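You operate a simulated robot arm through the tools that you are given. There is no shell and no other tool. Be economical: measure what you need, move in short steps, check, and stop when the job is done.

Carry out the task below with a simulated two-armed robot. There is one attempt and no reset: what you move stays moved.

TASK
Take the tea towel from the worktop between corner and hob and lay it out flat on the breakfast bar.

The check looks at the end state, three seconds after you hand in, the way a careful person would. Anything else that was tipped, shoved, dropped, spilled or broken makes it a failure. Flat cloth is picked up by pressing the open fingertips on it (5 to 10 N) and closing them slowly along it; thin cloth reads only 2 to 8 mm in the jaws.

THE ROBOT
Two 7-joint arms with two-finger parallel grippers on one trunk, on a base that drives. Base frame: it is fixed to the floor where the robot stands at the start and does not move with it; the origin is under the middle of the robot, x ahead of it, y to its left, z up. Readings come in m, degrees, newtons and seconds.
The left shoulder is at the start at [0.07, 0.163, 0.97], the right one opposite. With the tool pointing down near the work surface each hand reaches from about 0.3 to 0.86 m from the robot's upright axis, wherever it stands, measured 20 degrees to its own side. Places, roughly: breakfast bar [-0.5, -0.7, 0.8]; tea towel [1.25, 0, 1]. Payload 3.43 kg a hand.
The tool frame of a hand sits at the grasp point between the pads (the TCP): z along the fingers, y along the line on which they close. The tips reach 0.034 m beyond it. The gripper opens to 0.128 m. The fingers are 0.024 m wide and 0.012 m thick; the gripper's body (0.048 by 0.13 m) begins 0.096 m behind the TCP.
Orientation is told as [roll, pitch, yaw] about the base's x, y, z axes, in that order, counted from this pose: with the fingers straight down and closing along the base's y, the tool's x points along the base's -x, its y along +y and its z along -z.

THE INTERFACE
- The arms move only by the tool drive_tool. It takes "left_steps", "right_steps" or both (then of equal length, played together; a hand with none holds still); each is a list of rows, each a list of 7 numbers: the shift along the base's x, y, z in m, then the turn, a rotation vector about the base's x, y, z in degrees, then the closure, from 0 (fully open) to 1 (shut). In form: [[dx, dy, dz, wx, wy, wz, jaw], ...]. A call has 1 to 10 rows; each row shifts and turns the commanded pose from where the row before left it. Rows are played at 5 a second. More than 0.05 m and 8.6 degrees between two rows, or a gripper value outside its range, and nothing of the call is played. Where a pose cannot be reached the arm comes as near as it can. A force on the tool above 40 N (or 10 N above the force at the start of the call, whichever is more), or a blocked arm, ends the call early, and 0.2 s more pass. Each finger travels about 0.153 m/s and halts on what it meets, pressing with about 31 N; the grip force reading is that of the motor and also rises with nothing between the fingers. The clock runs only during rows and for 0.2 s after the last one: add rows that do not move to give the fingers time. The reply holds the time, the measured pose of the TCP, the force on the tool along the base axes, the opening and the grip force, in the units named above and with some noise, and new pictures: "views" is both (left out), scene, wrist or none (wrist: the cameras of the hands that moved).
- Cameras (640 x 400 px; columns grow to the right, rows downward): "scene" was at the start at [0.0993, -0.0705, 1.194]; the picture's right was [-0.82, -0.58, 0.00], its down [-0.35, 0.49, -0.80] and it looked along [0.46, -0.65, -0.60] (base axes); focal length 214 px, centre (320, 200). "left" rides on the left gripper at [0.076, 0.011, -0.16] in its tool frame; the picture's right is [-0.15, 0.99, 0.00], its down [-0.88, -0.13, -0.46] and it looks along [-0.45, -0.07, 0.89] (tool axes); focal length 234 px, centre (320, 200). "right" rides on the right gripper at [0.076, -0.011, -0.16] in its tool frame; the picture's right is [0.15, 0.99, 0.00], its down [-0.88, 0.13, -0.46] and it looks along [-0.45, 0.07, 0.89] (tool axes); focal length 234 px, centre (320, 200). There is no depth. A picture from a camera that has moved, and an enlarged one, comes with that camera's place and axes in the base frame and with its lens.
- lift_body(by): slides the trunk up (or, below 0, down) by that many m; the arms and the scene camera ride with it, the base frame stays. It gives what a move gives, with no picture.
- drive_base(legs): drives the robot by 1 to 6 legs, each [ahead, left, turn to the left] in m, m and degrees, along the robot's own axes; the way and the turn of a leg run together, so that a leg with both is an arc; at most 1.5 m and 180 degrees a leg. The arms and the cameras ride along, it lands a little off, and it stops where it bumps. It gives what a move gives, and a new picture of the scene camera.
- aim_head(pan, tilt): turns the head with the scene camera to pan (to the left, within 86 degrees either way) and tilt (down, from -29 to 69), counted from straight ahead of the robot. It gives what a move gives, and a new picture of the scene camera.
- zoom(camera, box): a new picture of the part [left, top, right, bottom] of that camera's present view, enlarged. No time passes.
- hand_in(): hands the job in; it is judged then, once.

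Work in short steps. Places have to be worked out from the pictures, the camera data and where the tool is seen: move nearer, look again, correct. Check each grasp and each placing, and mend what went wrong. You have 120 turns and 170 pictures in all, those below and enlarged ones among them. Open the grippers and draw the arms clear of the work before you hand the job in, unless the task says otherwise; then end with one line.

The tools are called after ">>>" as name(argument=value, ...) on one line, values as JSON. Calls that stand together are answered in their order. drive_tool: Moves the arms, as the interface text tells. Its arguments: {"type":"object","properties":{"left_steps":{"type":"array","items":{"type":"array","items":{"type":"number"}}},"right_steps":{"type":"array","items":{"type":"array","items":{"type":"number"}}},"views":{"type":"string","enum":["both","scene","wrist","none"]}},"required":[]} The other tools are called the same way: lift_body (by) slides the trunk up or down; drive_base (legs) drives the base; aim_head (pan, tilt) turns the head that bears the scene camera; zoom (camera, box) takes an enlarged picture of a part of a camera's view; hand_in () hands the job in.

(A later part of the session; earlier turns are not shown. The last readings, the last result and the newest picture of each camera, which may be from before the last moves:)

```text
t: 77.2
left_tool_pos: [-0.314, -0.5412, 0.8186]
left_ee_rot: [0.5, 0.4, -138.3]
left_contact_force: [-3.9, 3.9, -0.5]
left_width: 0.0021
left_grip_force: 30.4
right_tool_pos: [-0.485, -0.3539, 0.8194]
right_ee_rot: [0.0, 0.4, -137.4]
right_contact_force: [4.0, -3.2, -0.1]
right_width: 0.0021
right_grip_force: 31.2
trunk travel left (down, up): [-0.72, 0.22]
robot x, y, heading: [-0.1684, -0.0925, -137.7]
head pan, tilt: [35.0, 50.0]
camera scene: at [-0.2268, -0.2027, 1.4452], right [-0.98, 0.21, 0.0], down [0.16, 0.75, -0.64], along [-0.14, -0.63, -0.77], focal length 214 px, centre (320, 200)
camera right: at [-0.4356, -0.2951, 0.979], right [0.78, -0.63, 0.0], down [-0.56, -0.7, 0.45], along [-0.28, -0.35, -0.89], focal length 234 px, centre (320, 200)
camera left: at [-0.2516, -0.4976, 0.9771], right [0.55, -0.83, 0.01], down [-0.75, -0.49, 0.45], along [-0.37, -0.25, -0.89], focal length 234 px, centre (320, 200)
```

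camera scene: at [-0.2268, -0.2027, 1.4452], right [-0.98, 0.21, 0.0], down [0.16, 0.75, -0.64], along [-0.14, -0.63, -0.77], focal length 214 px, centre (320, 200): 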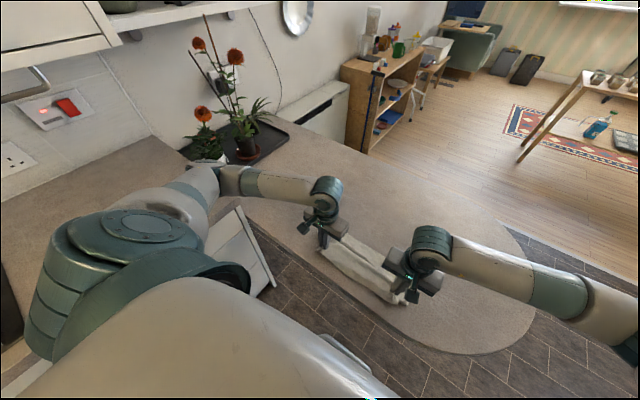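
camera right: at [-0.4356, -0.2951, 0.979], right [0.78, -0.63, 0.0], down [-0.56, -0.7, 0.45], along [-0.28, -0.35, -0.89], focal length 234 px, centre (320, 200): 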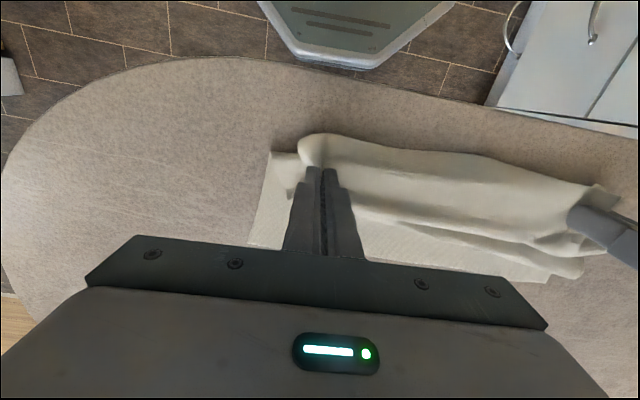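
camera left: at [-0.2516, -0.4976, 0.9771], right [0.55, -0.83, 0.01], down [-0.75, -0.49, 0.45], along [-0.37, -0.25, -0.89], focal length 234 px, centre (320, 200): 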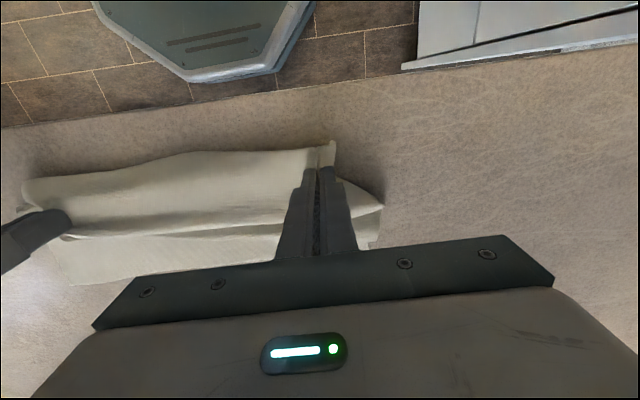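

Free of contact now, but lifting dragged the hem back and left slack. I redo the lay: raise to clear, go forward 0.2 m, then arc down again with the trunk at this height.

>>> drive_tool(left_steps=[[0, 0, 0.045, 0, 0, 0, 1], [0, 0, 0.045, 0, 0, 0, 1], [0, 0, 0.045, 0, 0, 0, 1], [0, 0, 0.045, 0, 0, 0, 1], [-0.0295, -0.027, 0, 0, 0, 0, 1], [-0.0295, -0.027, 0, 0, 0, 0, 1], [-0.0295, -0.027, 0, 0, 0, 0, 1], [-0.0295, -0.027, 0, 0, 0, 0, 1], [-0.0295, -0.027, 0, 0, 0, 0, 1], [-0.0295, -0.027, 0, 0, 0, 0, 1]], right_steps=[[0, 0, 0.045, 0, 0, 0, 1], [0, 0, 0.045, 0, 0, 0, 1], [0, 0, 0.045, 0, 0, 0, 1], [0, 0, 0.045, 0, 0, 0, 1], [-0.0295, -0.027, 0, 0, 0, 0, 1], [-0.0295, -0.027, 0, 0, 0, 0, 1], [-0.0295, -0.027, 0, 0, 0, 0, 1], [-0.0295, -0.027, 0, 0, 0, 0, 1], [-0.0295, -0.027, 0, 0, 0, 0, 1], [-0.0295, -0.027, 0, 0, 0, 0, 1]], views="none")

>>> aim_head(pan=0, tilt=45)

```text
t: 79.4
left_tool_pos: [-0.4915, -0.7037, 0.996]
left_ee_rot: [0.5, 0.6, -138.2]
left_contact_force: [-4.8, 4.6, 0.5]
left_width: 0.0021
left_grip_force: 31.2
right_tool_pos: [-0.6626, -0.5155, 0.9973]
right_ee_rot: [-0.1, 0.6, -137.3]
right_contact_force: [4.8, -5.2, 0.0]
right_width: 0.0022
right_grip_force: 31.4
trunk travel left (down, up): [-0.72, 0.22]
robot x, y, heading: [-0.1735, -0.0952, -137.4]
head pan, tilt: [35.0, 50.0]
```

```text
t: 80.5
left_tool_pos: [-0.4908, -0.703, 0.9976]
left_ee_rot: [0.5, 0.4, -138.2]
left_contact_force: [-5.0, 5.5, 0.2]
left_width: 0.002
left_grip_force: 30.9
right_tool_pos: [-0.6617, -0.5142, 0.9988]
right_ee_rot: [-0.1, 0.4, -137.3]
right_contact_force: [5.0, -5.9, -0.3]
right_width: 0.0023
right_grip_force: 31.1
trunk travel left (down, up): [-0.72, 0.22]
robot x, y, heading: [-0.1705, -0.0946, -137.4]
head pan, tilt: [0.0, 45.0]
camera scene: at [-0.2703, -0.183, 1.452], right [-0.68, 0.73, 0.0], down [0.52, 0.48, -0.71], along [-0.52, -0.48, -0.71], focal length 214 px, centre (320, 200)
```

scene: 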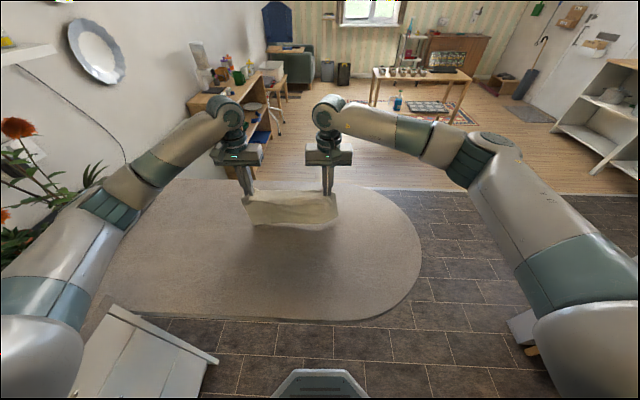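

Both arms reach fine. I repeat the lay-down arc.

>>> drive_tool(left_steps=[[0, 0, -0.022, 0, 0, 0, 1], [0, 0, -0.022, 0, 0, 0, 1], [0.006, 0.0055, -0.02, 0, 0, 0, 1], [0.012, 0.011, -0.02, 0, 0, 0, 1], [0.016, 0.015, -0.018, 0, 0, 0, 1], [0.018, 0.0165, -0.018, 0, 0, 0, 1], [0.018, 0.0165, -0.002, 0, 0, 0, 1], [0.018, 0.0165, -0.004, 0, 0, 0, 1], [0.018, 0.0165, -0.006, 0, 0, 0, 1], [0.018, 0.0165, -0.008, 0, 0, 0, 1]], right_steps=[[0, 0, -0.022, 0, 0, 0, 1], [0, 0, -0.022, 0, 0, 0, 1], [0.006, 0.0055, -0.02, 0, 0, 0, 1], [0.012, 0.011, -0.02, 0, 0, 0, 1], [0.016, 0.015, -0.018, 0, 0, 0, 1], [0.018, 0.0165, -0.018, 0, 0, 0, 1], [0.018, 0.0165, -0.002, 0, 0, 0, 1], [0.018, 0.0165, -0.004, 0, 0, 0, 1], [0.018, 0.0165, -0.006, 0, 0, 0, 1], [0.018, 0.0165, -0.008, 0, 0, 0, 1]], views="none")

>>> zoom(camera="scene", box=[180, 160, 420, 320])

```text
t: 82.7
left_tool_pos: [-0.3651, -0.5881, 0.8597]
left_ee_rot: [0.7, 0.2, -138.3]
left_contact_force: [-5.6, 5.1, 0.3]
left_width: 0.0023
left_grip_force: 31.0
right_tool_pos: [-0.5392, -0.401, 0.8602]
right_ee_rot: [0.0, 0.5, -137.3]
right_contact_force: [5.9, -4.8, 0.5]
right_width: 0.0023
right_grip_force: 31.3
trunk travel left (down, up): [-0.72, 0.22]
robot x, y, heading: [-0.1741, -0.095, -137.4]
head pan, tilt: [0.0, 45.0]
```

```text
2.50 times, centred on (300, 240) of scene
camera zoom: at [-0.2691, -0.1819, 1.4522], right [-0.68, 0.73, 0.0], down [0.52, 0.48, -0.71], along [-0.52, -0.48, -0.71], focal length 536 px, centre (370, 100)
```

zoom: 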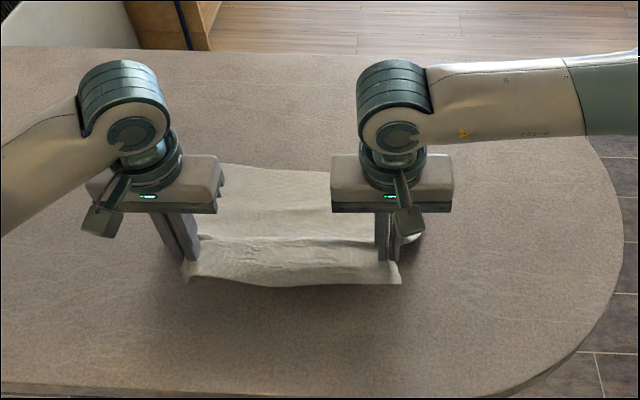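

Same good state as before. I continue back 5 cm and down 4.5 cm toward contact.

>>> drive_tool(left_steps=[[0.013, 0.012, -0.01, 0, 0, 0, 1], [0.013, 0.012, -0.01, 0, 0, 0, 1], [0.01, 0.009, -0.01, 0, 0, 0, 1], [0.003, 0.0025, -0.01, 0, 0, 0, 1], [0, 0, -0.006, 0, 0, 0, 1], [0, 0, 0, 0, 0, 0, 1]], right_steps=[[0.013, 0.012, -0.01, 0, 0, 0, 1], [0.013, 0.012, -0.01, 0, 0, 0, 1], [0.01, 0.009, -0.01, 0, 0, 0, 1], [0.003, 0.0025, -0.01, 0, 0, 0, 1], [0, 0, -0.006, 0, 0, 0, 1], [0, 0, 0, 0, 0, 0, 1]], views="wrist")

```text
t: 84.0
left_tool_pos: [-0.3291, -0.5521, 0.8133]
left_ee_rot: [0.6, 0.4, -138.4]
left_contact_force: [-5.3, 6.2, 0.1]
left_width: 0.0021
left_grip_force: 31.0
right_tool_pos: [-0.5026, -0.364, 0.8137]
right_ee_rot: [0.2, 0.5, -137.5]
right_contact_force: [5.8, -6.9, -0.5]
right_width: 0.0021
right_grip_force: 31.2
trunk travel left (down, up): [-0.72, 0.22]
robot x, y, heading: [-0.173, -0.095, -137.3]
head pan, tilt: [0.0, 45.0]
camera right: at [-0.4532, -0.305, 0.9739], right [0.78, -0.63, 0.0], down [-0.56, -0.69, 0.45], along [-0.28, -0.35, -0.89], focal length 234 px, centre (320, 200)
camera left: at [-0.2672, -0.5092, 0.9718], right [0.55, -0.84, 0.01], down [-0.75, -0.49, 0.45], along [-0.37, -0.25, -0.89], focal length 234 px, centre (320, 200)
```

right: 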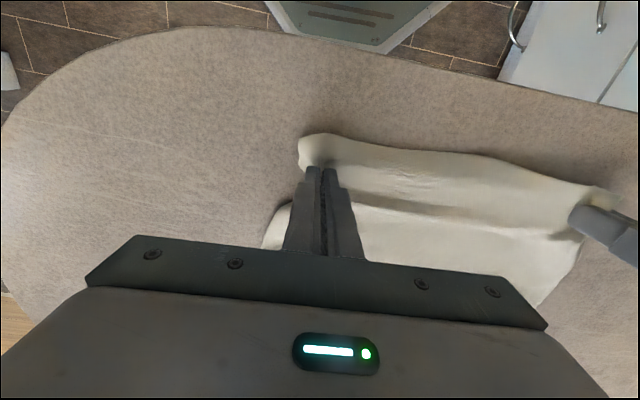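
left: 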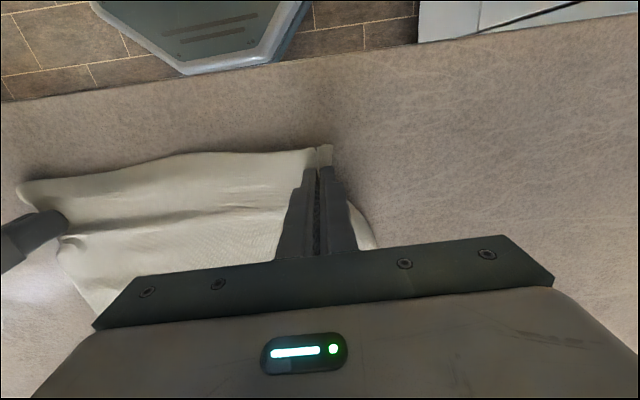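

Good, both free. I descend in 5 mm rows until contact force shows.

>>> drive_tool(left_steps=[[0, 0, -0.005, 0, 0, 0, 1], [0, 0, -0.005, 0, 0, 0, 1], [0, 0, -0.005, 0, 0, 0, 1], [0, 0, 0, 0, 0, 0, 1]], right_steps=[[0, 0, -0.005, 0, 0, 0, 1], [0, 0, -0.005, 0, 0, 0, 1], [0, 0, -0.005, 0, 0, 0, 1], [0, 0, 0, 0, 0, 0, 1]], views="none")

```text
t: 85.0
left_tool_pos: [-0.33, -0.5512, 0.8046]
left_ee_rot: [0.4, -0.4, -138.1]
left_contact_force: [2.8, 3.6, 21.0]
left_width: 0.0022
left_grip_force: 31.1
right_tool_pos: [-0.499, -0.3649, 0.8031]
right_ee_rot: [0.3, 0.0, -137.3]
right_contact_force: [2.5, -1.8, 14.2]
right_width: 0.0022
right_grip_force: 30.9
trunk travel left (down, up): [-0.72, 0.22]
robot x, y, heading: [-0.1684, -0.0933, -137.2]
head pan, tilt: [0.0, 45.0]
stopped in row 4 (left hand): the force on the tool passed its limit (the readings are from after the stop); the commanded pose is now the measured one
```

Contact at TCP 0.804 (surface ≈0.77). I rise 4 mm and pull back 2.5 cm low along the surface to take out the slack.

>>> drive_tool(left_steps=[[0, 0, 0.004, 0, 0, 0, 1], [0.006, 0.0056, 0, 0, 0, 0, 1], [0.006, 0.0056, 0, 0, 0, 0, 1], [0.006, 0.0056, 0, 0, 0, 0, 1], [0, 0, 0, 0, 0, 0, 1]], right_steps=[[0, 0, 0.004, 0, 0, 0, 1], [0.006, 0.0056, 0, 0, 0, 0, 1], [0.006, 0.0056, 0, 0, 0, 0, 1], [0.006, 0.0056, 0, 0, 0, 0, 1], [0, 0, 0, 0, 0, 0, 1]], views="wrist")

>>> zoom(camera="scene", box=[180, 160, 420, 320])

```text
t: 86.2
left_tool_pos: [-0.3201, -0.5347, 0.8041]
left_ee_rot: [0.8, 0.0, -138.2]
left_contact_force: [-1.4, 2.3, 0.0]
left_width: 0.0025
left_grip_force: 31.2
right_tool_pos: [-0.4888, -0.3473, 0.8037]
right_ee_rot: [0.4, 0.3, -137.6]
right_contact_force: [-1.5, -3.0, 12.7]
right_width: 0.0022
right_grip_force: 30.8
trunk travel left (down, up): [-0.72, 0.22]
robot x, y, heading: [-0.1732, -0.0939, -137.4]
head pan, tilt: [0.0, 45.0]
camera right: at [-0.4401, -0.2867, 0.9628], right [0.78, -0.63, 0.01], down [-0.56, -0.69, 0.45], along [-0.28, -0.36, -0.89], focal length 234 px, centre (320, 200)
camera left: at [-0.2568, -0.49, 0.9628], right [0.55, -0.84, 0.01], down [-0.75, -0.48, 0.45], along [-0.37, -0.26, -0.89], focal length 234 px, centre (320, 200)
```

right: 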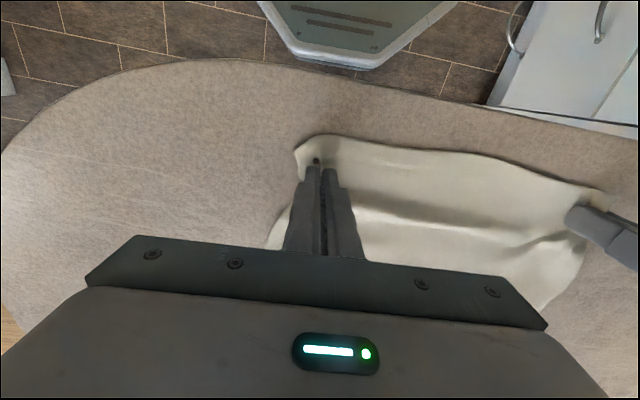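
left: 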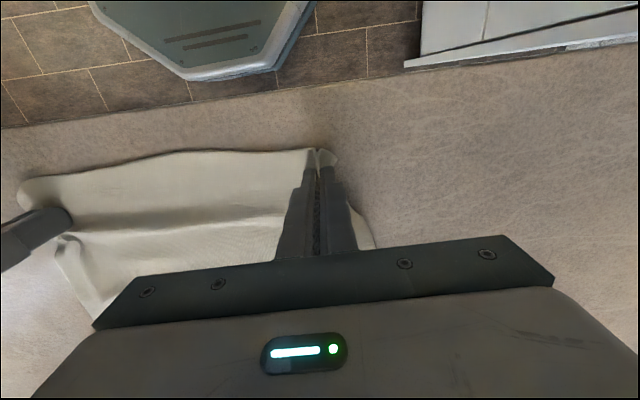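

```text
2.50 times, centred on (300, 240) of scene
camera zoom: at [-0.2806, -0.176, 1.4519], right [-0.68, 0.74, -0.01], down [0.53, 0.48, -0.71], along [-0.52, -0.48, -0.71], focal length 536 px, centre (370, 100)
```

zoom: 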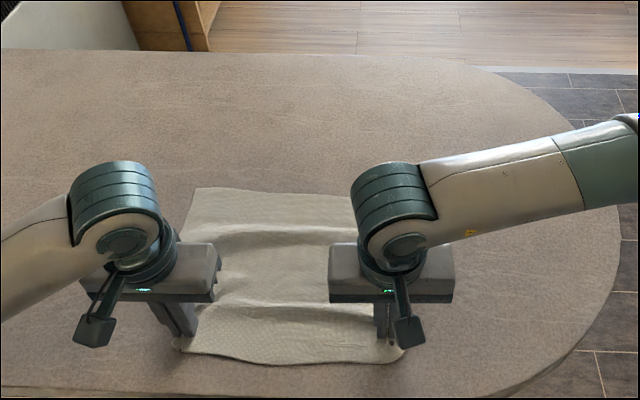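

Towel is spread with a few soft ridges. I release: open partly, then lift straight up.

>>> drive_tool(left_steps=[[0, 0, 0.001, 0, 0, 0, 0.85], [0, 0, 0, 0, 0, 0, 0.7], [0, 0, 0, 0, 0, 0, 0.7], [0, 0, 0.01, 0, 0, 0, 0.7], [0, 0, 0.02, 0, 0, 0, 0.7], [0, 0, 0.04, 0, 0, 0, 0.7], [0, 0, 0.04, 0, 0, 0, 0.7]], right_steps=[[0, 0, 0.001, 0, 0, 0, 0.85], [0, 0, 0, 0, 0, 0, 0.7], [0, 0, 0, 0, 0, 0, 0.7], [0, 0, 0.01, 0, 0, 0, 0.7], [0, 0, 0.02, 0, 0, 0, 0.7], [0, 0, 0.04, 0, 0, 0, 0.7], [0, 0, 0.04, 0, 0, 0, 0.7]], views="wrist")

>>> zoom(camera="scene", box=[160, 160, 440, 340])

```text
t: 87.8
left_tool_pos: [-0.3103, -0.5372, 0.9135]
left_ee_rot: [0.4, 0.0, -138.1]
left_contact_force: [0.0, 0.5, -0.1]
left_width: 0.0385
left_grip_force: 0.1
right_tool_pos: [-0.4812, -0.3487, 0.9165]
right_ee_rot: [0.0, 0.1, -137.3]
right_contact_force: [0.6, -0.2, 0.1]
right_width: 0.0384
right_grip_force: 0.0
trunk travel left (down, up): [-0.72, 0.22]
robot x, y, heading: [-0.1741, -0.0949, -137.1]
head pan, tilt: [0.0, 45.0]
camera right: at [-0.4317, -0.2891, 1.0743], right [0.78, -0.63, 0.0], down [-0.56, -0.69, 0.45], along [-0.28, -0.35, -0.89], focal length 234 px, centre (320, 200)
camera left: at [-0.2472, -0.4938, 1.0718], right [0.55, -0.83, 0.01], down [-0.74, -0.49, 0.46], along [-0.37, -0.26, -0.89], focal length 234 px, centre (320, 200)
```

right: 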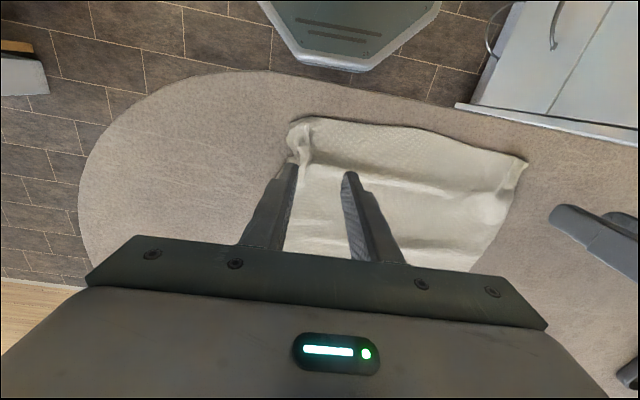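
left: 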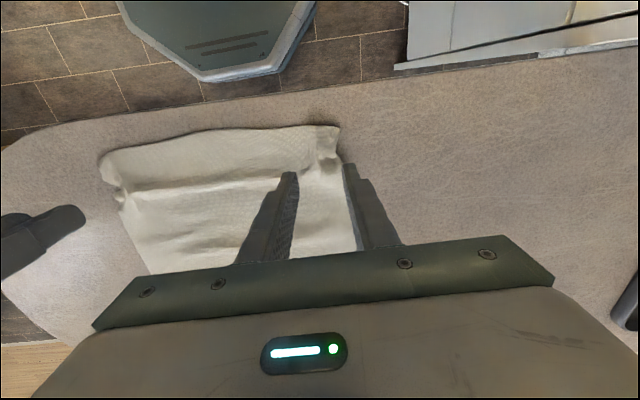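

```text
2.22 times, centred on (300, 250) of scene
camera zoom: at [-0.2695, -0.1815, 1.4519], right [-0.68, 0.73, 0.0], down [0.52, 0.48, -0.71], along [-0.52, -0.48, -0.71], focal length 477 px, centre (364, 89)
```

zoom: 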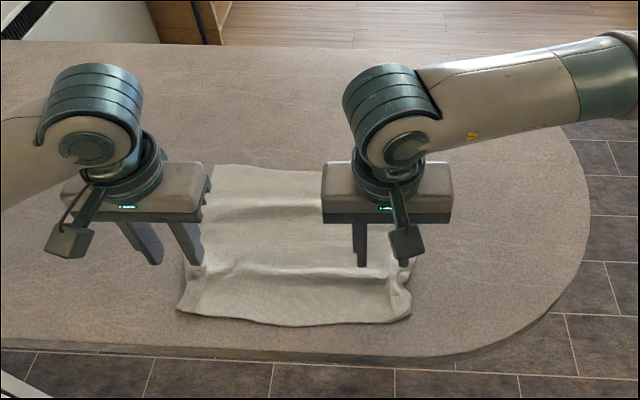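

Released. I lift and spread the hands outward to view the towel fully.

>>> drive_tool(left_steps=[[0, 0, 0.045, 0, 0, 0, 0.7], [0, 0, 0.045, 0, 0, 0, 0.7], [0.02, -0.022, 0.02, 0, 0, 0, 0.7], [0.02, -0.022, 0.02, 0, 0, 0, 0.7], [0.02, -0.022, 0, 0, 0, 0, 0.7]], right_steps=[[0, 0, 0.045, 0, 0, 0, 0.7], [0, 0, 0.045, 0, 0, 0, 0.7], [-0.025, 0.03, 0.02, 0, 0, 0, 0.7], [-0.025, 0.03, 0.02, 0, 0, 0, 0.7], [-0.025, 0.03, 0, 0, 0, 0, 0.7]], views="none")

>>> aim_head(pan=0, tilt=50)

>>> zoom(camera="scene", box=[200, 130, 400, 260])

```text
t: 89.0
left_tool_pos: [-0.2507, -0.6025, 1.0446]
left_ee_rot: [0.4, -0.1, -138.2]
left_contact_force: [-0.6, 0.0, 0.4]
left_width: 0.0386
left_grip_force: 0.1
right_tool_pos: [-0.5583, -0.2608, 1.0484]
right_ee_rot: [0.0, 0.2, -137.2]
right_contact_force: [0.0, 0.5, -0.4]
right_width: 0.0383
right_grip_force: 0.1
trunk travel left (down, up): [-0.72, 0.22]
robot x, y, heading: [-0.1715, -0.093, -137.1]
head pan, tilt: [0.0, 45.0]
```

```text
t: 89.7
left_tool_pos: [-0.2505, -0.6045, 1.0426]
left_ee_rot: [0.4, 0.0, -138.0]
left_contact_force: [-0.3, -0.1, -1.2]
left_width: 0.0384
left_grip_force: 0.0
right_tool_pos: [-0.5582, -0.2612, 1.0484]
right_ee_rot: [0.0, 0.3, -137.4]
right_contact_force: [0.4, 0.1, 0.2]
right_width: 0.0383
right_grip_force: 0.0
trunk travel left (down, up): [-0.72, 0.22]
robot x, y, heading: [-0.1729, -0.0911, -137.4]
head pan, tilt: [0.0, 50.0]
camera scene: at [-0.2668, -0.1798, 1.4452], right [-0.68, 0.73, 0.0], down [0.56, 0.52, -0.64], along [-0.47, -0.44, -0.77], focal length 214 px, centre (320, 200)
```

scene: 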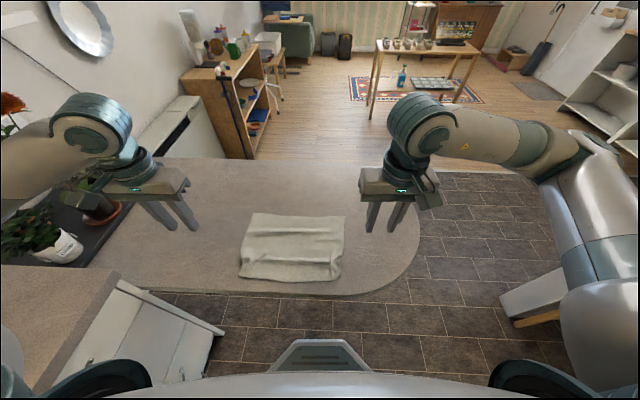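

```text
3.08 times, centred on (300, 195) of scene
camera zoom: at [-0.2668, -0.1798, 1.4452], right [-0.68, 0.73, 0.0], down [0.56, 0.52, -0.64], along [-0.47, -0.44, -0.77], focal length 660 px, centre (382, 215)
```

zoom: 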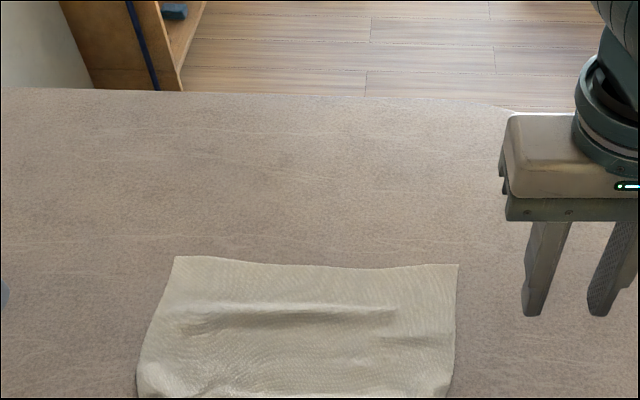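

>>> zoom(camera="scene", box=[220, 190, 380, 300])

>>> zoom(camera="scene", box=[0, 80, 200, 280])

```text
3.64 times, centred on (300, 245) of scene
camera zoom: at [-0.2668, -0.1798, 1.4452], right [-0.68, 0.73, 0.0], down [0.56, 0.52, -0.64], along [-0.47, -0.44, -0.77], focal length 780 px, centre (393, 36)
```

zoom: 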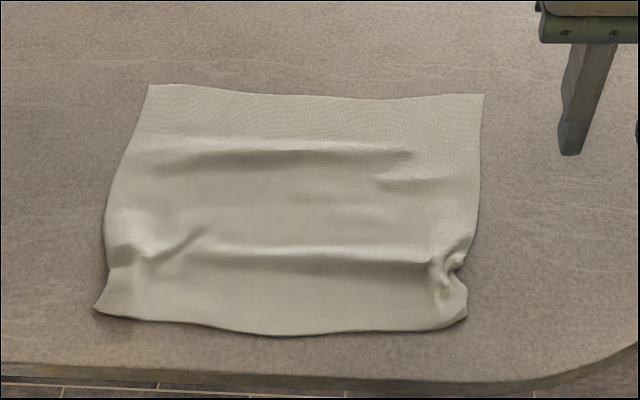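

```text
2.00 times, centred on (100, 180) of scene
camera zoom: at [-0.2668, -0.1798, 1.4452], right [-0.68, 0.73, 0.0], down [0.56, 0.52, -0.64], along [-0.47, -0.44, -0.77], focal length 429 px, centre (760, 240)
```

zoom: 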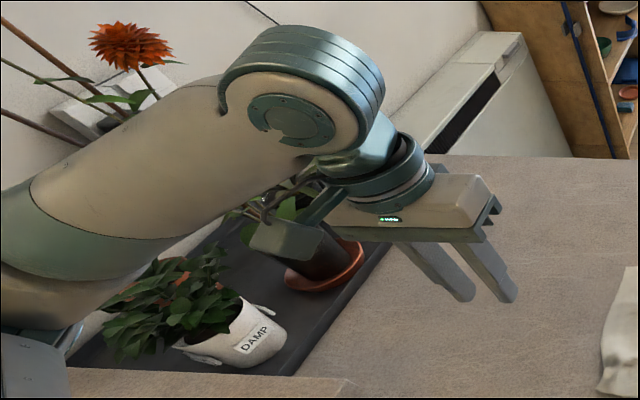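

The towel lies out nearly full size (0.34×0.24 of about 0.355×0.26 m) with ridges and pinch bumps to smooth. To keep the left arm off the counter corner I sidestep right 0.08 m, then bring closed fingertips above the near corners.

>>> drive_base(legs=[[0, -0.08, 0]])

```text
t: 90.7
left_tool_pos: [-0.3027, -0.545, 1.044]
left_ee_rot: [0.4, 0.0, -138.0]
left_contact_force: [-1.0, 0.7, 0.6]
left_width: 0.0385
left_grip_force: 0.2
right_tool_pos: [-0.611, -0.2056, 1.0481]
right_ee_rot: [0.0, 0.2, -137.3]
right_contact_force: [-0.2, 0.1, 0.4]
right_width: 0.0383
right_grip_force: 0.1
trunk travel left (down, up): [-0.72, 0.22]
robot x, y, heading: [-0.229, -0.0349, -137.3]
head pan, tilt: [0.0, 50.0]
camera scene: at [-0.3201, -0.1218, 1.4452], right [-0.68, 0.73, 0.0], down [0.56, 0.52, -0.64], along [-0.47, -0.44, -0.77], focal length 214 px, centre (320, 200)
```

scene: 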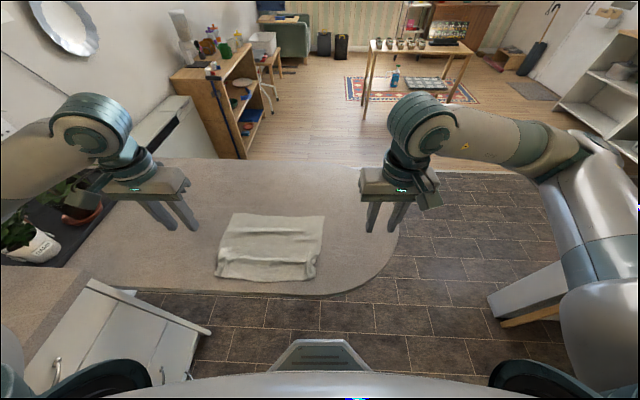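

Robot shifted. Bring closed fingertips above the near corners at about 6 cm over the surface.

>>> drive_tool(left_steps=[[-0.001, -0.0013, -0.03, 0, 0, 0, 1], [-0.001, -0.0013, -0.03, 0, 0, 0, 1], [-0.001, -0.0013, -0.03, 0, 0, 0, 1], [-0.001, -0.0013, -0.03, 0, 0, 0, 1], [-0.001, -0.0013, -0.03, 0, 0, 0, 1], [0, -0.0013, -0.03, 0, 0, 0, 1]], right_steps=[[0.0168, -0.021, -0.03, 0, 0, 0, 1], [0.0168, -0.021, -0.03, 0, 0, 0, 1], [0.0168, -0.021, -0.03, 0, 0, 0, 1], [0.0168, -0.021, -0.03, 0, 0, 0, 1], [0.0168, -0.021, -0.03, 0, 0, 0, 1], [0.0168, -0.021, -0.03, 0, 0, 0, 1]], views="wrist")

```text
t: 92.1
left_tool_pos: [-0.3085, -0.5552, 0.8612]
left_ee_rot: [0.4, 0.0, -137.9]
left_contact_force: [-0.1, -0.2, -0.4]
left_width: 0.0001
left_grip_force: 30.6
right_tool_pos: [-0.5116, -0.3327, 0.868]
right_ee_rot: [0.0, 0.1, -137.3]
right_contact_force: [0.2, -1.1, 0.0]
right_width: 0.0001
right_grip_force: 30.7
trunk travel left (down, up): [-0.72, 0.22]
robot x, y, heading: [-0.2265, -0.0394, -137.2]
head pan, tilt: [0.0, 50.0]
camera right: at [-0.4624, -0.2731, 1.0275], right [0.78, -0.63, 0.0], down [-0.56, -0.69, 0.45], along [-0.28, -0.35, -0.89], focal length 234 px, centre (320, 200)
camera left: at [-0.245, -0.5116, 1.0198], right [0.55, -0.83, 0.01], down [-0.74, -0.49, 0.46], along [-0.38, -0.26, -0.89], focal length 234 px, centre (320, 200)
```

right: 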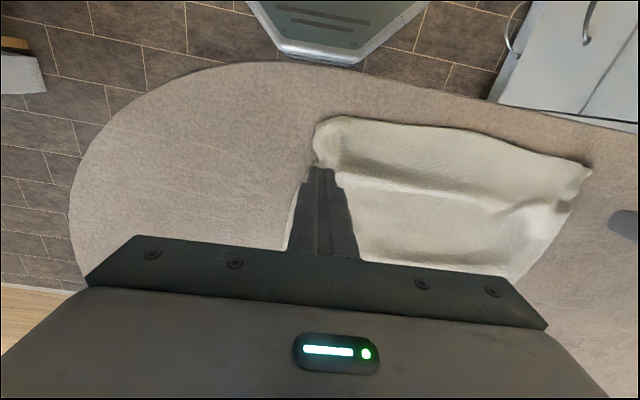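
left: 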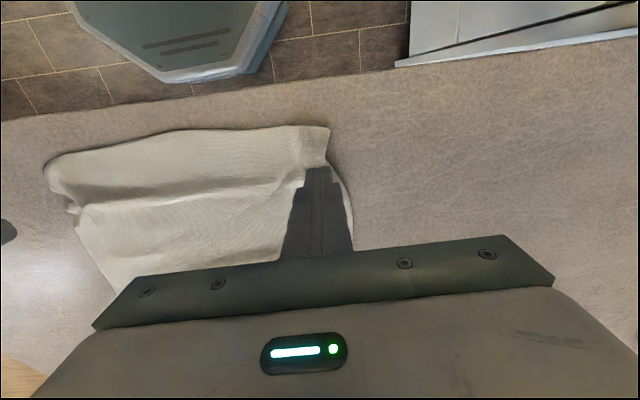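

Touchdown points would be right at the corners; I nudge inward (right 12 mm, left 5 mm) and descend to just above the cloth.

>>> drive_tool(left_steps=[[-0.003, 0.004, -0.018, 0, 0, 0, 1], [0, 0, -0.018, 0, 0, 0, 1], [0, 0, -0.015, 0, 0, 0, 1], [0, 0, -0.004, 0, 0, 0, 1], [0, 0, 0, 0, 0, 0, 1]], right_steps=[[0.008, -0.009, -0.02, 0, 0, 0, 1], [0, 0, -0.02, 0, 0, 0, 1], [0, 0, -0.018, 0, 0, 0, 1], [0, 0, -0.004, 0, 0, 0, 1], [0, 0, 0, 0, 0, 0, 1]], views="wrist")

```text
t: 93.3
left_tool_pos: [-0.3123, -0.5479, 0.8073]
left_ee_rot: [0.4, 0.0, -137.9]
left_contact_force: [-0.5, 0.0, 1.0]
left_width: 0.0
left_grip_force: 31.0
right_tool_pos: [-0.5046, -0.3395, 0.8058]
right_ee_rot: [0.0, 0.2, -137.3]
right_contact_force: [0.5, 0.0, -0.4]
right_width: 0.0002
right_grip_force: 31.1
trunk travel left (down, up): [-0.72, 0.22]
robot x, y, heading: [-0.2257, -0.0364, -137.4]
head pan, tilt: [0.0, 50.0]
camera right: at [-0.4545, -0.2803, 0.9647], right [0.78, -0.63, 0.0], down [-0.56, -0.69, 0.45], along [-0.28, -0.35, -0.89], focal length 234 px, centre (320, 200)
camera left: at [-0.2482, -0.5051, 0.9664], right [0.55, -0.83, 0.01], down [-0.74, -0.49, 0.46], along [-0.38, -0.26, -0.89], focal length 234 px, centre (320, 200)
```

right: 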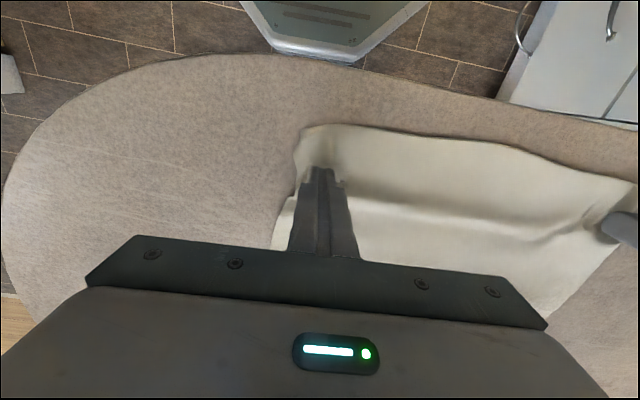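
left: 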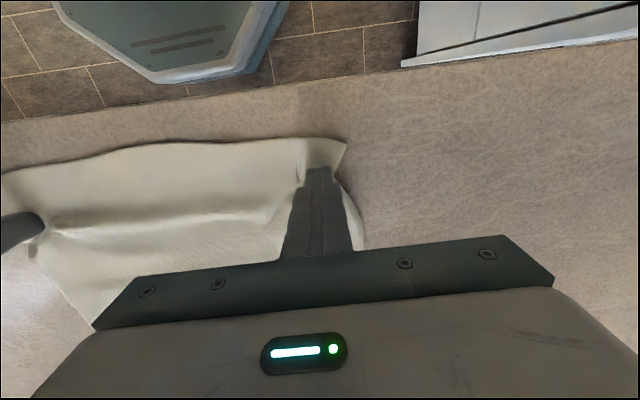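

Positioned on the corners. I press lightly and drag both diagonally outward/toward me 1.5 cm.

>>> drive_tool(left_steps=[[0, 0, -0.004, 0, 0, 0, 1], [0, 0, 0, 0, 0, 0, 1]], right_steps=[[0, 0, -0.0035, 0, 0, 0, 1], [0, 0, 0, 0, 0, 0, 1]], views="none")

```text
t: 93.9
left_tool_pos: [-0.312, -0.5482, 0.8047]
left_ee_rot: [0.3, -0.1, -138.0]
left_contact_force: [-0.1, 0.6, 1.4]
left_width: 0.0
left_grip_force: 31.1
right_tool_pos: [-0.5027, -0.3395, 0.8015]
right_ee_rot: [0.1, 0.1, -137.3]
right_contact_force: [-0.2, 0.9, 8.5]
right_width: 0.0
right_grip_force: 30.9
trunk travel left (down, up): [-0.72, 0.22]
robot x, y, heading: [-0.2248, -0.0332, -136.9]
head pan, tilt: [0.0, 50.0]
```

Right 8.5 N; left needs 2 mm more. Then drag.

>>> drive_tool(left_steps=[[0, 0, -0.002, 0, 0, 0, 1], [0.0042, -0.0002, 0, 0, 0, 0, 1], [0.0042, -0.0002, 0, 0, 0, 0, 1], [0.0042, -0.0002, 0, 0, 0, 0, 1], [0.0042, -0.0002, 0, 0, 0, 0, 1], [0.0042, -0.0002, 0, 0, 0, 0, 1], [0, 0, 0, 0, 0, 0, 1]], right_steps=[[0, 0, 0, 0, 0, 0, 1], [0.0002, 0.0042, 0, 0, 0, 0, 1], [0.0002, 0.0042, 0, 0, 0, 0, 1], [0.0002, 0.0042, 0, 0, 0, 0, 1], [0.0002, 0.0042, 0, 0, 0, 0, 1], [0.0002, 0.0042, 0, 0, 0, 0, 1], [0, 0, 0, 0, 0, 0, 1]], views="wrist")

>>> zoom(camera="scene", box=[180, 180, 360, 300])

```text
t: 95.5
left_tool_pos: [-0.2917, -0.5486, 0.8031]
left_ee_rot: [0.4, -0.2, -138.1]
left_contact_force: [-5.5, 4.2, 9.9]
left_width: 0.0
left_grip_force: 31.2
right_tool_pos: [-0.5024, -0.3174, 0.8023]
right_ee_rot: [0.1, 0.1, -137.3]
right_contact_force: [2.2, -3.8, 5.6]
right_width: 0.0
right_grip_force: 31.0
trunk travel left (down, up): [-0.72, 0.22]
robot x, y, heading: [-0.2247, -0.0361, -137.1]
head pan, tilt: [0.0, 50.0]
camera right: at [-0.4526, -0.2579, 0.962], right [0.78, -0.63, 0.0], down [-0.56, -0.69, 0.45], along [-0.28, -0.35, -0.89], focal length 234 px, centre (320, 200)
camera left: at [-0.2277, -0.5055, 0.9611], right [0.55, -0.83, 0.01], down [-0.74, -0.49, 0.46], along [-0.38, -0.26, -0.89], focal length 234 px, centre (320, 200)
```

right: 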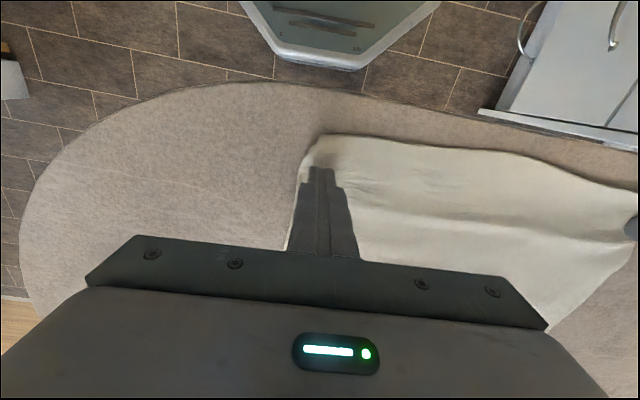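
left: 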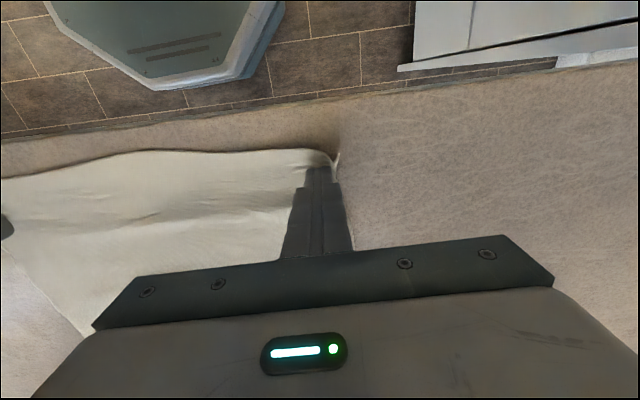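

```text
3.33 times, centred on (270, 240) of scene
camera zoom: at [-0.3203, -0.1203, 1.4453], right [-0.68, 0.73, 0.0], down [0.56, 0.52, -0.64], along [-0.47, -0.44, -0.77], focal length 715 px, centre (487, 67)
```

zoom: 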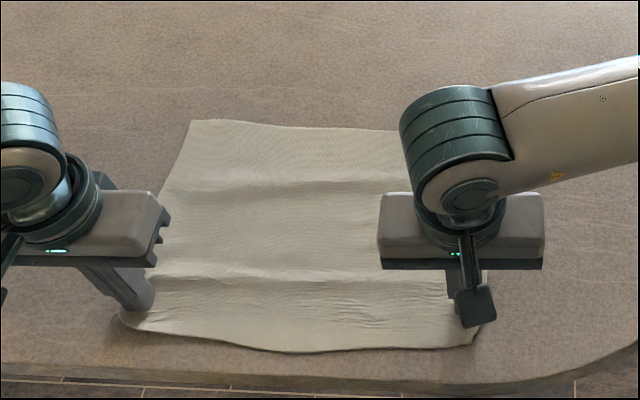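

The drag worked: ridges are much flatter. I lift both hands and look.

>>> drive_tool(left_steps=[[0, 0, 0.01, 0, 0, 0, 1], [0, 0, 0.04, 0, 0, 0, 1], [0, 0, 0.045, 0, 0, 0, 1], [0, 0, 0.045, 0, 0, 0, 1], [0.022, -0.024, 0.02, 0, 0, 0, 1], [0.022, -0.024, 0.01, 0, 0, 0, 1]], right_steps=[[0, 0, 0.01, 0, 0, 0, 1], [0, 0, 0.04, 0, 0, 0, 1], [0, 0, 0.045, 0, 0, 0, 1], [0, 0, 0.045, 0, 0, 0, 1], [-0.028, 0.03, 0.02, 0, 0, 0, 1], [-0.028, 0.03, 0.01, 0, 0, 0, 1]], views="none")

>>> zoom(camera="scene", box=[180, 180, 360, 300])

```text
t: 96.9
left_tool_pos: [-0.2462, -0.5973, 0.9715]
left_ee_rot: [0.5, -0.1, -138.0]
left_contact_force: [0.4, 0.9, 0.2]
left_width: 0.0002
left_grip_force: 30.0
right_tool_pos: [-0.5564, -0.2578, 0.974]
right_ee_rot: [0.1, 0.1, -137.2]
right_contact_force: [0.5, 0.7, 0.2]
right_width: 0.0
right_grip_force: 30.9
trunk travel left (down, up): [-0.72, 0.22]
robot x, y, heading: [-0.2258, -0.0369, -137.3]
head pan, tilt: [0.0, 50.0]
```

```text
3.33 times, centred on (270, 240) of scene
camera zoom: at [-0.3203, -0.1196, 1.4453], right [-0.68, 0.73, 0.0], down [0.56, 0.52, -0.64], along [-0.47, -0.44, -0.77], focal length 715 px, centre (487, 67)
```

zoom: 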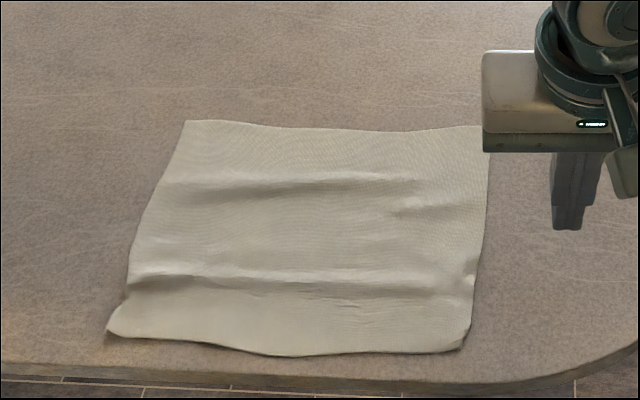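

Bumps are gone; two gentle ridges recoil. I move the fingertips to the far corners to push the far side outward likewise.

>>> drive_tool(left_steps=[[-0.035, -0.0087, -0.02, 0, 0, 0, 1], [-0.035, -0.0087, -0.02, 0, 0, 0, 1], [-0.035, -0.0087, -0.02, 0, 0, 0, 1], [-0.035, -0.0087, -0.02, 0, 0, 0, 1], [-0.035, -0.0087, -0.02, 0, 0, 0, 1], [-0.035, -0.0087, -0.02, 0, 0, 0, 1], [0, 0, -0.02, 0, 0, 0, 1], [0, 0, -0.015, 0, 0, 0, 1], [0, 0, -0.006, 0, 0, 0, 1], [0, 0, 0, 0, 0, 0, 1]], right_steps=[[-0.0138, -0.032, -0.02, 0, 0, 0, 1], [-0.0138, -0.032, -0.02, 0, 0, 0, 1], [-0.0138, -0.032, -0.02, 0, 0, 0, 1], [-0.0138, -0.032, -0.02, 0, 0, 0, 1], [-0.0138, -0.032, -0.02, 0, 0, 0, 1], [-0.0138, -0.032, -0.02, 0, 0, 0, 1], [0, 0, -0.02, 0, 0, 0, 1], [0, 0, -0.015, 0, 0, 0, 1], [0, 0, -0.008, 0, 0, 0, 1], [0, 0, 0, 0, 0, 0, 1]], views="wrist")

```text
t: 99.1
left_tool_pos: [-0.4567, -0.6495, 0.8123]
left_ee_rot: [0.5, -0.1, -137.9]
left_contact_force: [-0.2, 0.7, -0.5]
left_width: 0.0
left_grip_force: 30.8
right_tool_pos: [-0.6393, -0.4508, 0.8079]
right_ee_rot: [0.0, 0.1, -137.3]
right_contact_force: [0.7, -0.7, -0.6]
right_width: 0.0001
right_grip_force: 31.5
trunk travel left (down, up): [-0.72, 0.22]
robot x, y, heading: [-0.2269, -0.033, -137.1]
head pan, tilt: [0.0, 50.0]
camera right: at [-0.5899, -0.391, 0.9679], right [0.78, -0.63, 0.0], down [-0.56, -0.69, 0.45], along [-0.28, -0.35, -0.89], focal length 234 px, centre (320, 200)
camera left: at [-0.3936, -0.6066, 0.9701], right [0.55, -0.83, 0.01], down [-0.74, -0.49, 0.46], along [-0.38, -0.26, -0.89], focal length 234 px, centre (320, 200)
```

right: 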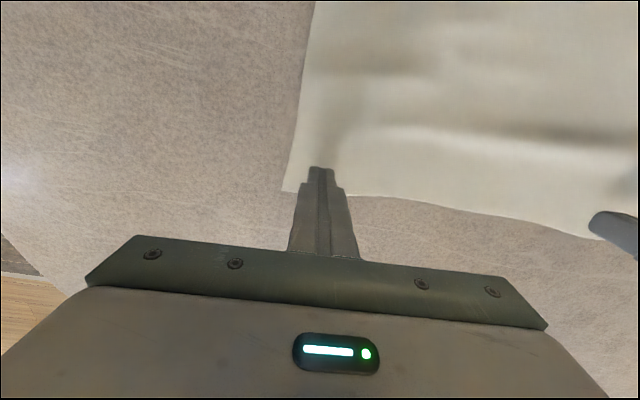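
left: 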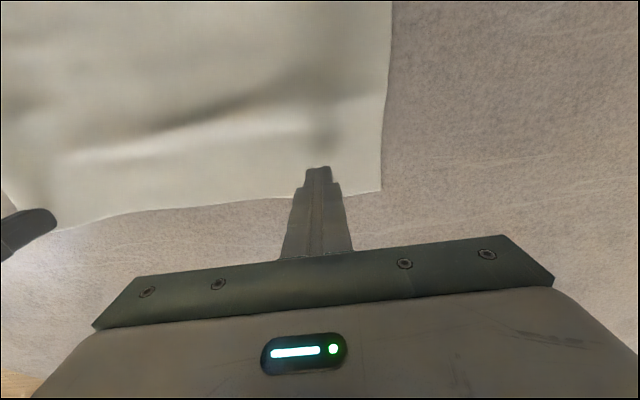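

Over the far corners. I press down, checking force.

>>> drive_tool(left_steps=[[0.0135, -0.0147, 0, 0, 0, 0, 1], [0, 0, -0.006, 0, 0, 0, 1], [0, 0, -0.0045, 0, 0, 0, 1], [0, 0, 0, 0, 0, 0, 1]], right_steps=[[0, 0, 0, 0, 0, 0, 1], [0, 0, -0.003, 0, 0, 0, 1], [0, 0, -0.003, 0, 0, 0, 1], [0, 0, 0, 0, 0, 0, 1]], views="none")

```text
t: 100.1
left_tool_pos: [-0.4454, -0.6653, 0.8032]
left_ee_rot: [0.3, -0.1, -138.0]
left_contact_force: [1.1, 0.5, 6.7]
left_width: 0.0
left_grip_force: 31.3
right_tool_pos: [-0.6393, -0.45, 0.8038]
right_ee_rot: [0.1, 0.0, -137.2]
right_contact_force: [1.1, 0.0, 0.0]
right_width: 0.0
right_grip_force: 31.0
trunk travel left (down, up): [-0.72, 0.22]
robot x, y, heading: [-0.224, -0.0371, -137.4]
head pan, tilt: [0.0, 50.0]
```

Left 6.7 N; right needs about 2 mm more. Then both drag away 2 cm and slightly outward.

>>> drive_tool(left_steps=[[0, 0, 0, 0, 0, 0, 1], [-0.0025, -0.003, 0, 0, 0, 0, 1], [-0.0025, -0.003, 0, 0, 0, 0, 1], [-0.0025, -0.003, 0, 0, 0, 0, 1], [-0.0025, -0.003, 0, 0, 0, 0, 1], [-0.0025, -0.003, 0, 0, 0, 0, 1], [-0.0025, -0.003, 0, 0, 0, 0, 1], [0, 0, 0, 0, 0, 0, 1]], right_steps=[[0, 0, -0.0025, 0, 0, 0, 1], [-0.0033, -0.0022, 0, 0, 0, 0, 1], [-0.0033, -0.0022, 0, 0, 0, 0, 1], [-0.0033, -0.0022, 0, 0, 0, 0, 1], [-0.0033, -0.0022, 0, 0, 0, 0, 1], [-0.0033, -0.0022, 0, 0, 0, 0, 1], [-0.0033, -0.0022, 0, 0, 0, 0, 1], [0, 0, 0, 0, 0, 0, 1]], views="none")

>>> drive_tool(left_steps=[[0, 0, 0.01, 0, 0, 0, 1], [0, 0, 0.04, 0, 0, 0, 1], [0, 0, 0.045, 0, 0, 0, 1], [0, 0, 0.045, 0, 0, 0, 1], [0.022, -0.024, 0.03, 0, 0, 0, 1], [0.03, 0.0, 0.02, 0, 0, 0, 1], [0.03, 0, 0, 0, 0, 0, 1]], right_steps=[[0, 0, 0.01, 0, 0, 0, 1], [0, 0, 0.04, 0, 0, 0, 1], [0, 0, 0.045, 0, 0, 0, 1], [0, 0, 0.045, 0, 0, 0, 1], [-0.02, 0.03, 0.03, 0, 0, 0, 1], [-0.01, 0.03, 0.02, 0, 0, 0, 1], [0, 0.03, 0, 0, 0, 0, 1]], views="none")

>>> zoom(camera="scene", box=[180, 180, 360, 300])

```text
t: 101.9
left_tool_pos: [-0.457, -0.6813, 0.8021]
left_ee_rot: [0.4, -0.1, -137.9]
left_contact_force: [-0.7, -0.2, -0.2]
left_width: 0.0
left_grip_force: 31.1
right_tool_pos: [-0.6585, -0.4629, 0.8026]
right_ee_rot: [0.0, 0.0, -137.2]
right_contact_force: [3.3, 1.1, 18.3]
right_width: 0.0002
right_grip_force: 30.7
trunk travel left (down, up): [-0.72, 0.22]
robot x, y, heading: [-0.2239, -0.0353, -137.1]
head pan, tilt: [0.0, 50.0]
```

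```text
t: 103.5
left_tool_pos: [-0.3751, -0.7057, 0.9929]
left_ee_rot: [0.4, -0.1, -138.1]
left_contact_force: [0.5, 0.7, 1.2]
left_width: 0.0003
left_grip_force: 31.2
right_tool_pos: [-0.692, -0.3719, 0.9922]
right_ee_rot: [0.0, 0.1, -137.1]
right_contact_force: [0.3, 0.0, 0.1]
right_width: 0.0
right_grip_force: 31.2
trunk travel left (down, up): [-0.72, 0.22]
robot x, y, heading: [-0.2256, -0.0361, -137.4]
head pan, tilt: [0.0, 50.0]
```

```text
3.33 times, centred on (270, 240) of scene
camera zoom: at [-0.3192, -0.1207, 1.4453], right [-0.68, 0.73, 0.0], down [0.56, 0.52, -0.64], along [-0.47, -0.44, -0.77], focal length 715 px, centre (487, 67)
```

zoom: 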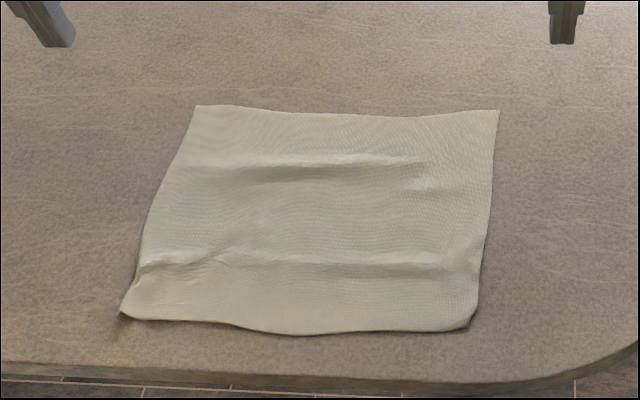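

The towel slid as a whole; ridges remain mild. I'll now hold the near side with the right hand and pull the far side with the left, jaws wide open for a broad pull.

>>> drive_tool(left_steps=[[-0.0204, 0.0156, -0.02, 0, 0, 0, 0], [-0.0204, 0.0156, -0.02, 0, 0, 0, 0], [-0.0204, 0.0156, -0.02, 0, 0, 0, 0], [-0.0204, 0.0156, -0.02, 0, 0, 0, 0], [-0.0204, 0.0156, -0.02, 0, 0, 0, 0], [-0.0204, 0.0156, -0.02, 0, 0, 0, 0], [-0.0204, 0.0156, -0.02, 0, 0, 0, 0], [0, 0, 0, 0, 0, 0, 0]], right_steps=[[0.0367, -0.0039, -0.02, 0, 0, 0, 0], [0.0367, -0.0039, -0.02, 0, 0, 0, 0], [0.0367, -0.0039, -0.02, 0, 0, 0, 0], [0.0367, -0.0039, -0.02, 0, 0, 0, 0], [0.0367, -0.0039, -0.02, 0, 0, 0, 0], [0.0367, -0.0039, -0.02, 0, 0, 0, 0], [0.0367, -0.0039, -0.02, 0, 0, 0, 0], [0, 0, 0, 0, 0, 0, 0]], views="both")

```text
t: 105.3
left_tool_pos: [-0.5213, -0.5975, 0.8507]
left_ee_rot: [0.4, 0.0, -137.9]
left_contact_force: [-0.2, -0.6, 1.2]
left_width: 0.1276
left_grip_force: 0.1
right_tool_pos: [-0.4304, -0.4006, 0.848]
right_ee_rot: [0.0, 0.3, -137.3]
right_contact_force: [0.6, -0.1, -0.5]
right_width: 0.1277
right_grip_force: 0.0
trunk travel left (down, up): [-0.72, 0.22]
robot x, y, heading: [-0.2289, -0.0336, -137.6]
head pan, tilt: [0.0, 50.0]
camera scene: at [-0.3204, -0.1213, 1.4452], right [-0.68, 0.73, 0.0], down [0.56, 0.52, -0.64], along [-0.47, -0.44, -0.77], focal length 214 px, centre (320, 200)
camera right: at [-0.3812, -0.3419, 1.0082], right [0.78, -0.63, 0.0], down [-0.56, -0.69, 0.45], along [-0.28, -0.35, -0.89], focal length 234 px, centre (320, 200)
camera left: at [-0.4567, -0.5537, 1.0089], right [0.55, -0.83, 0.01], down [-0.74, -0.49, 0.46], along [-0.38, -0.26, -0.89], focal length 234 px, centre (320, 200)
```

scene: 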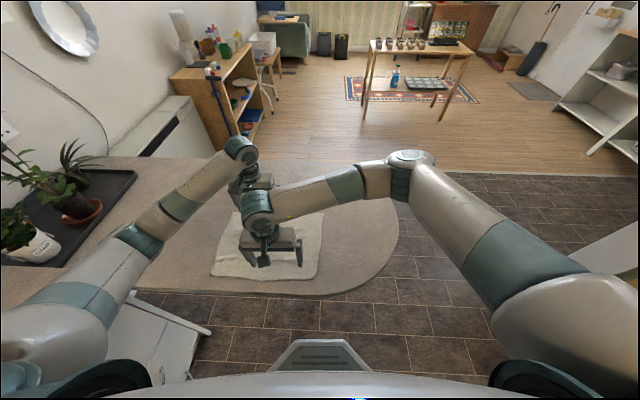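
right: 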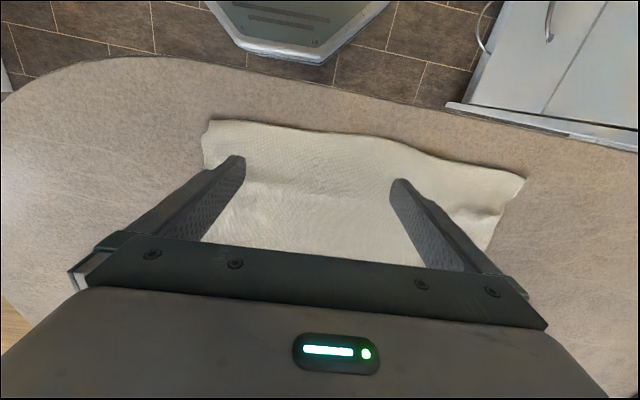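
left: 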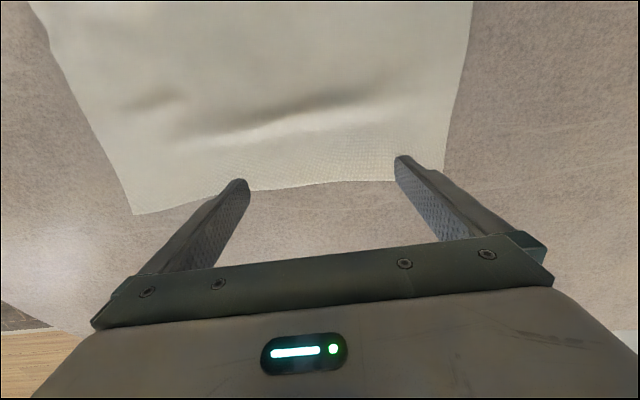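

Both are well placed: left just inside the far hem, right just inside the near hem. I descend to the cloth.

>>> drive_tool(left_steps=[[0, 0, -0.02, 0, 0, 0, 0], [0, 0, -0.02, 0, 0, 0, 0], [0, 0, -0.006, 0, 0, 0, 0], [0, 0, -0.002, 0, 0, 0, 0], [0, 0, 0, 0, 0, 0, 0]], right_steps=[[0, 0, -0.02, 0, 0, 0, 0], [0, 0, -0.02, 0, 0, 0, 0], [0, 0, -0.003, 0, 0, 0, 0], [0, 0, -0.002, 0, 0, 0, 0], [0, 0, 0, 0, 0, 0, 0]], views="none")

```text
t: 106.5
left_tool_pos: [-0.5199, -0.5969, 0.8029]
left_ee_rot: [0.4, 0.0, -138.0]
left_contact_force: [-0.2, -0.2, 1.2]
left_width: 0.1279
left_grip_force: 0.1
right_tool_pos: [-0.433, -0.4002, 0.8063]
right_ee_rot: [0.0, 0.2, -137.3]
right_contact_force: [0.5, 0.5, -0.7]
right_width: 0.1281
right_grip_force: 0.0
trunk travel left (down, up): [-0.72, 0.22]
robot x, y, heading: [-0.2247, -0.0322, -137.1]
head pan, tilt: [0.0, 50.0]
```

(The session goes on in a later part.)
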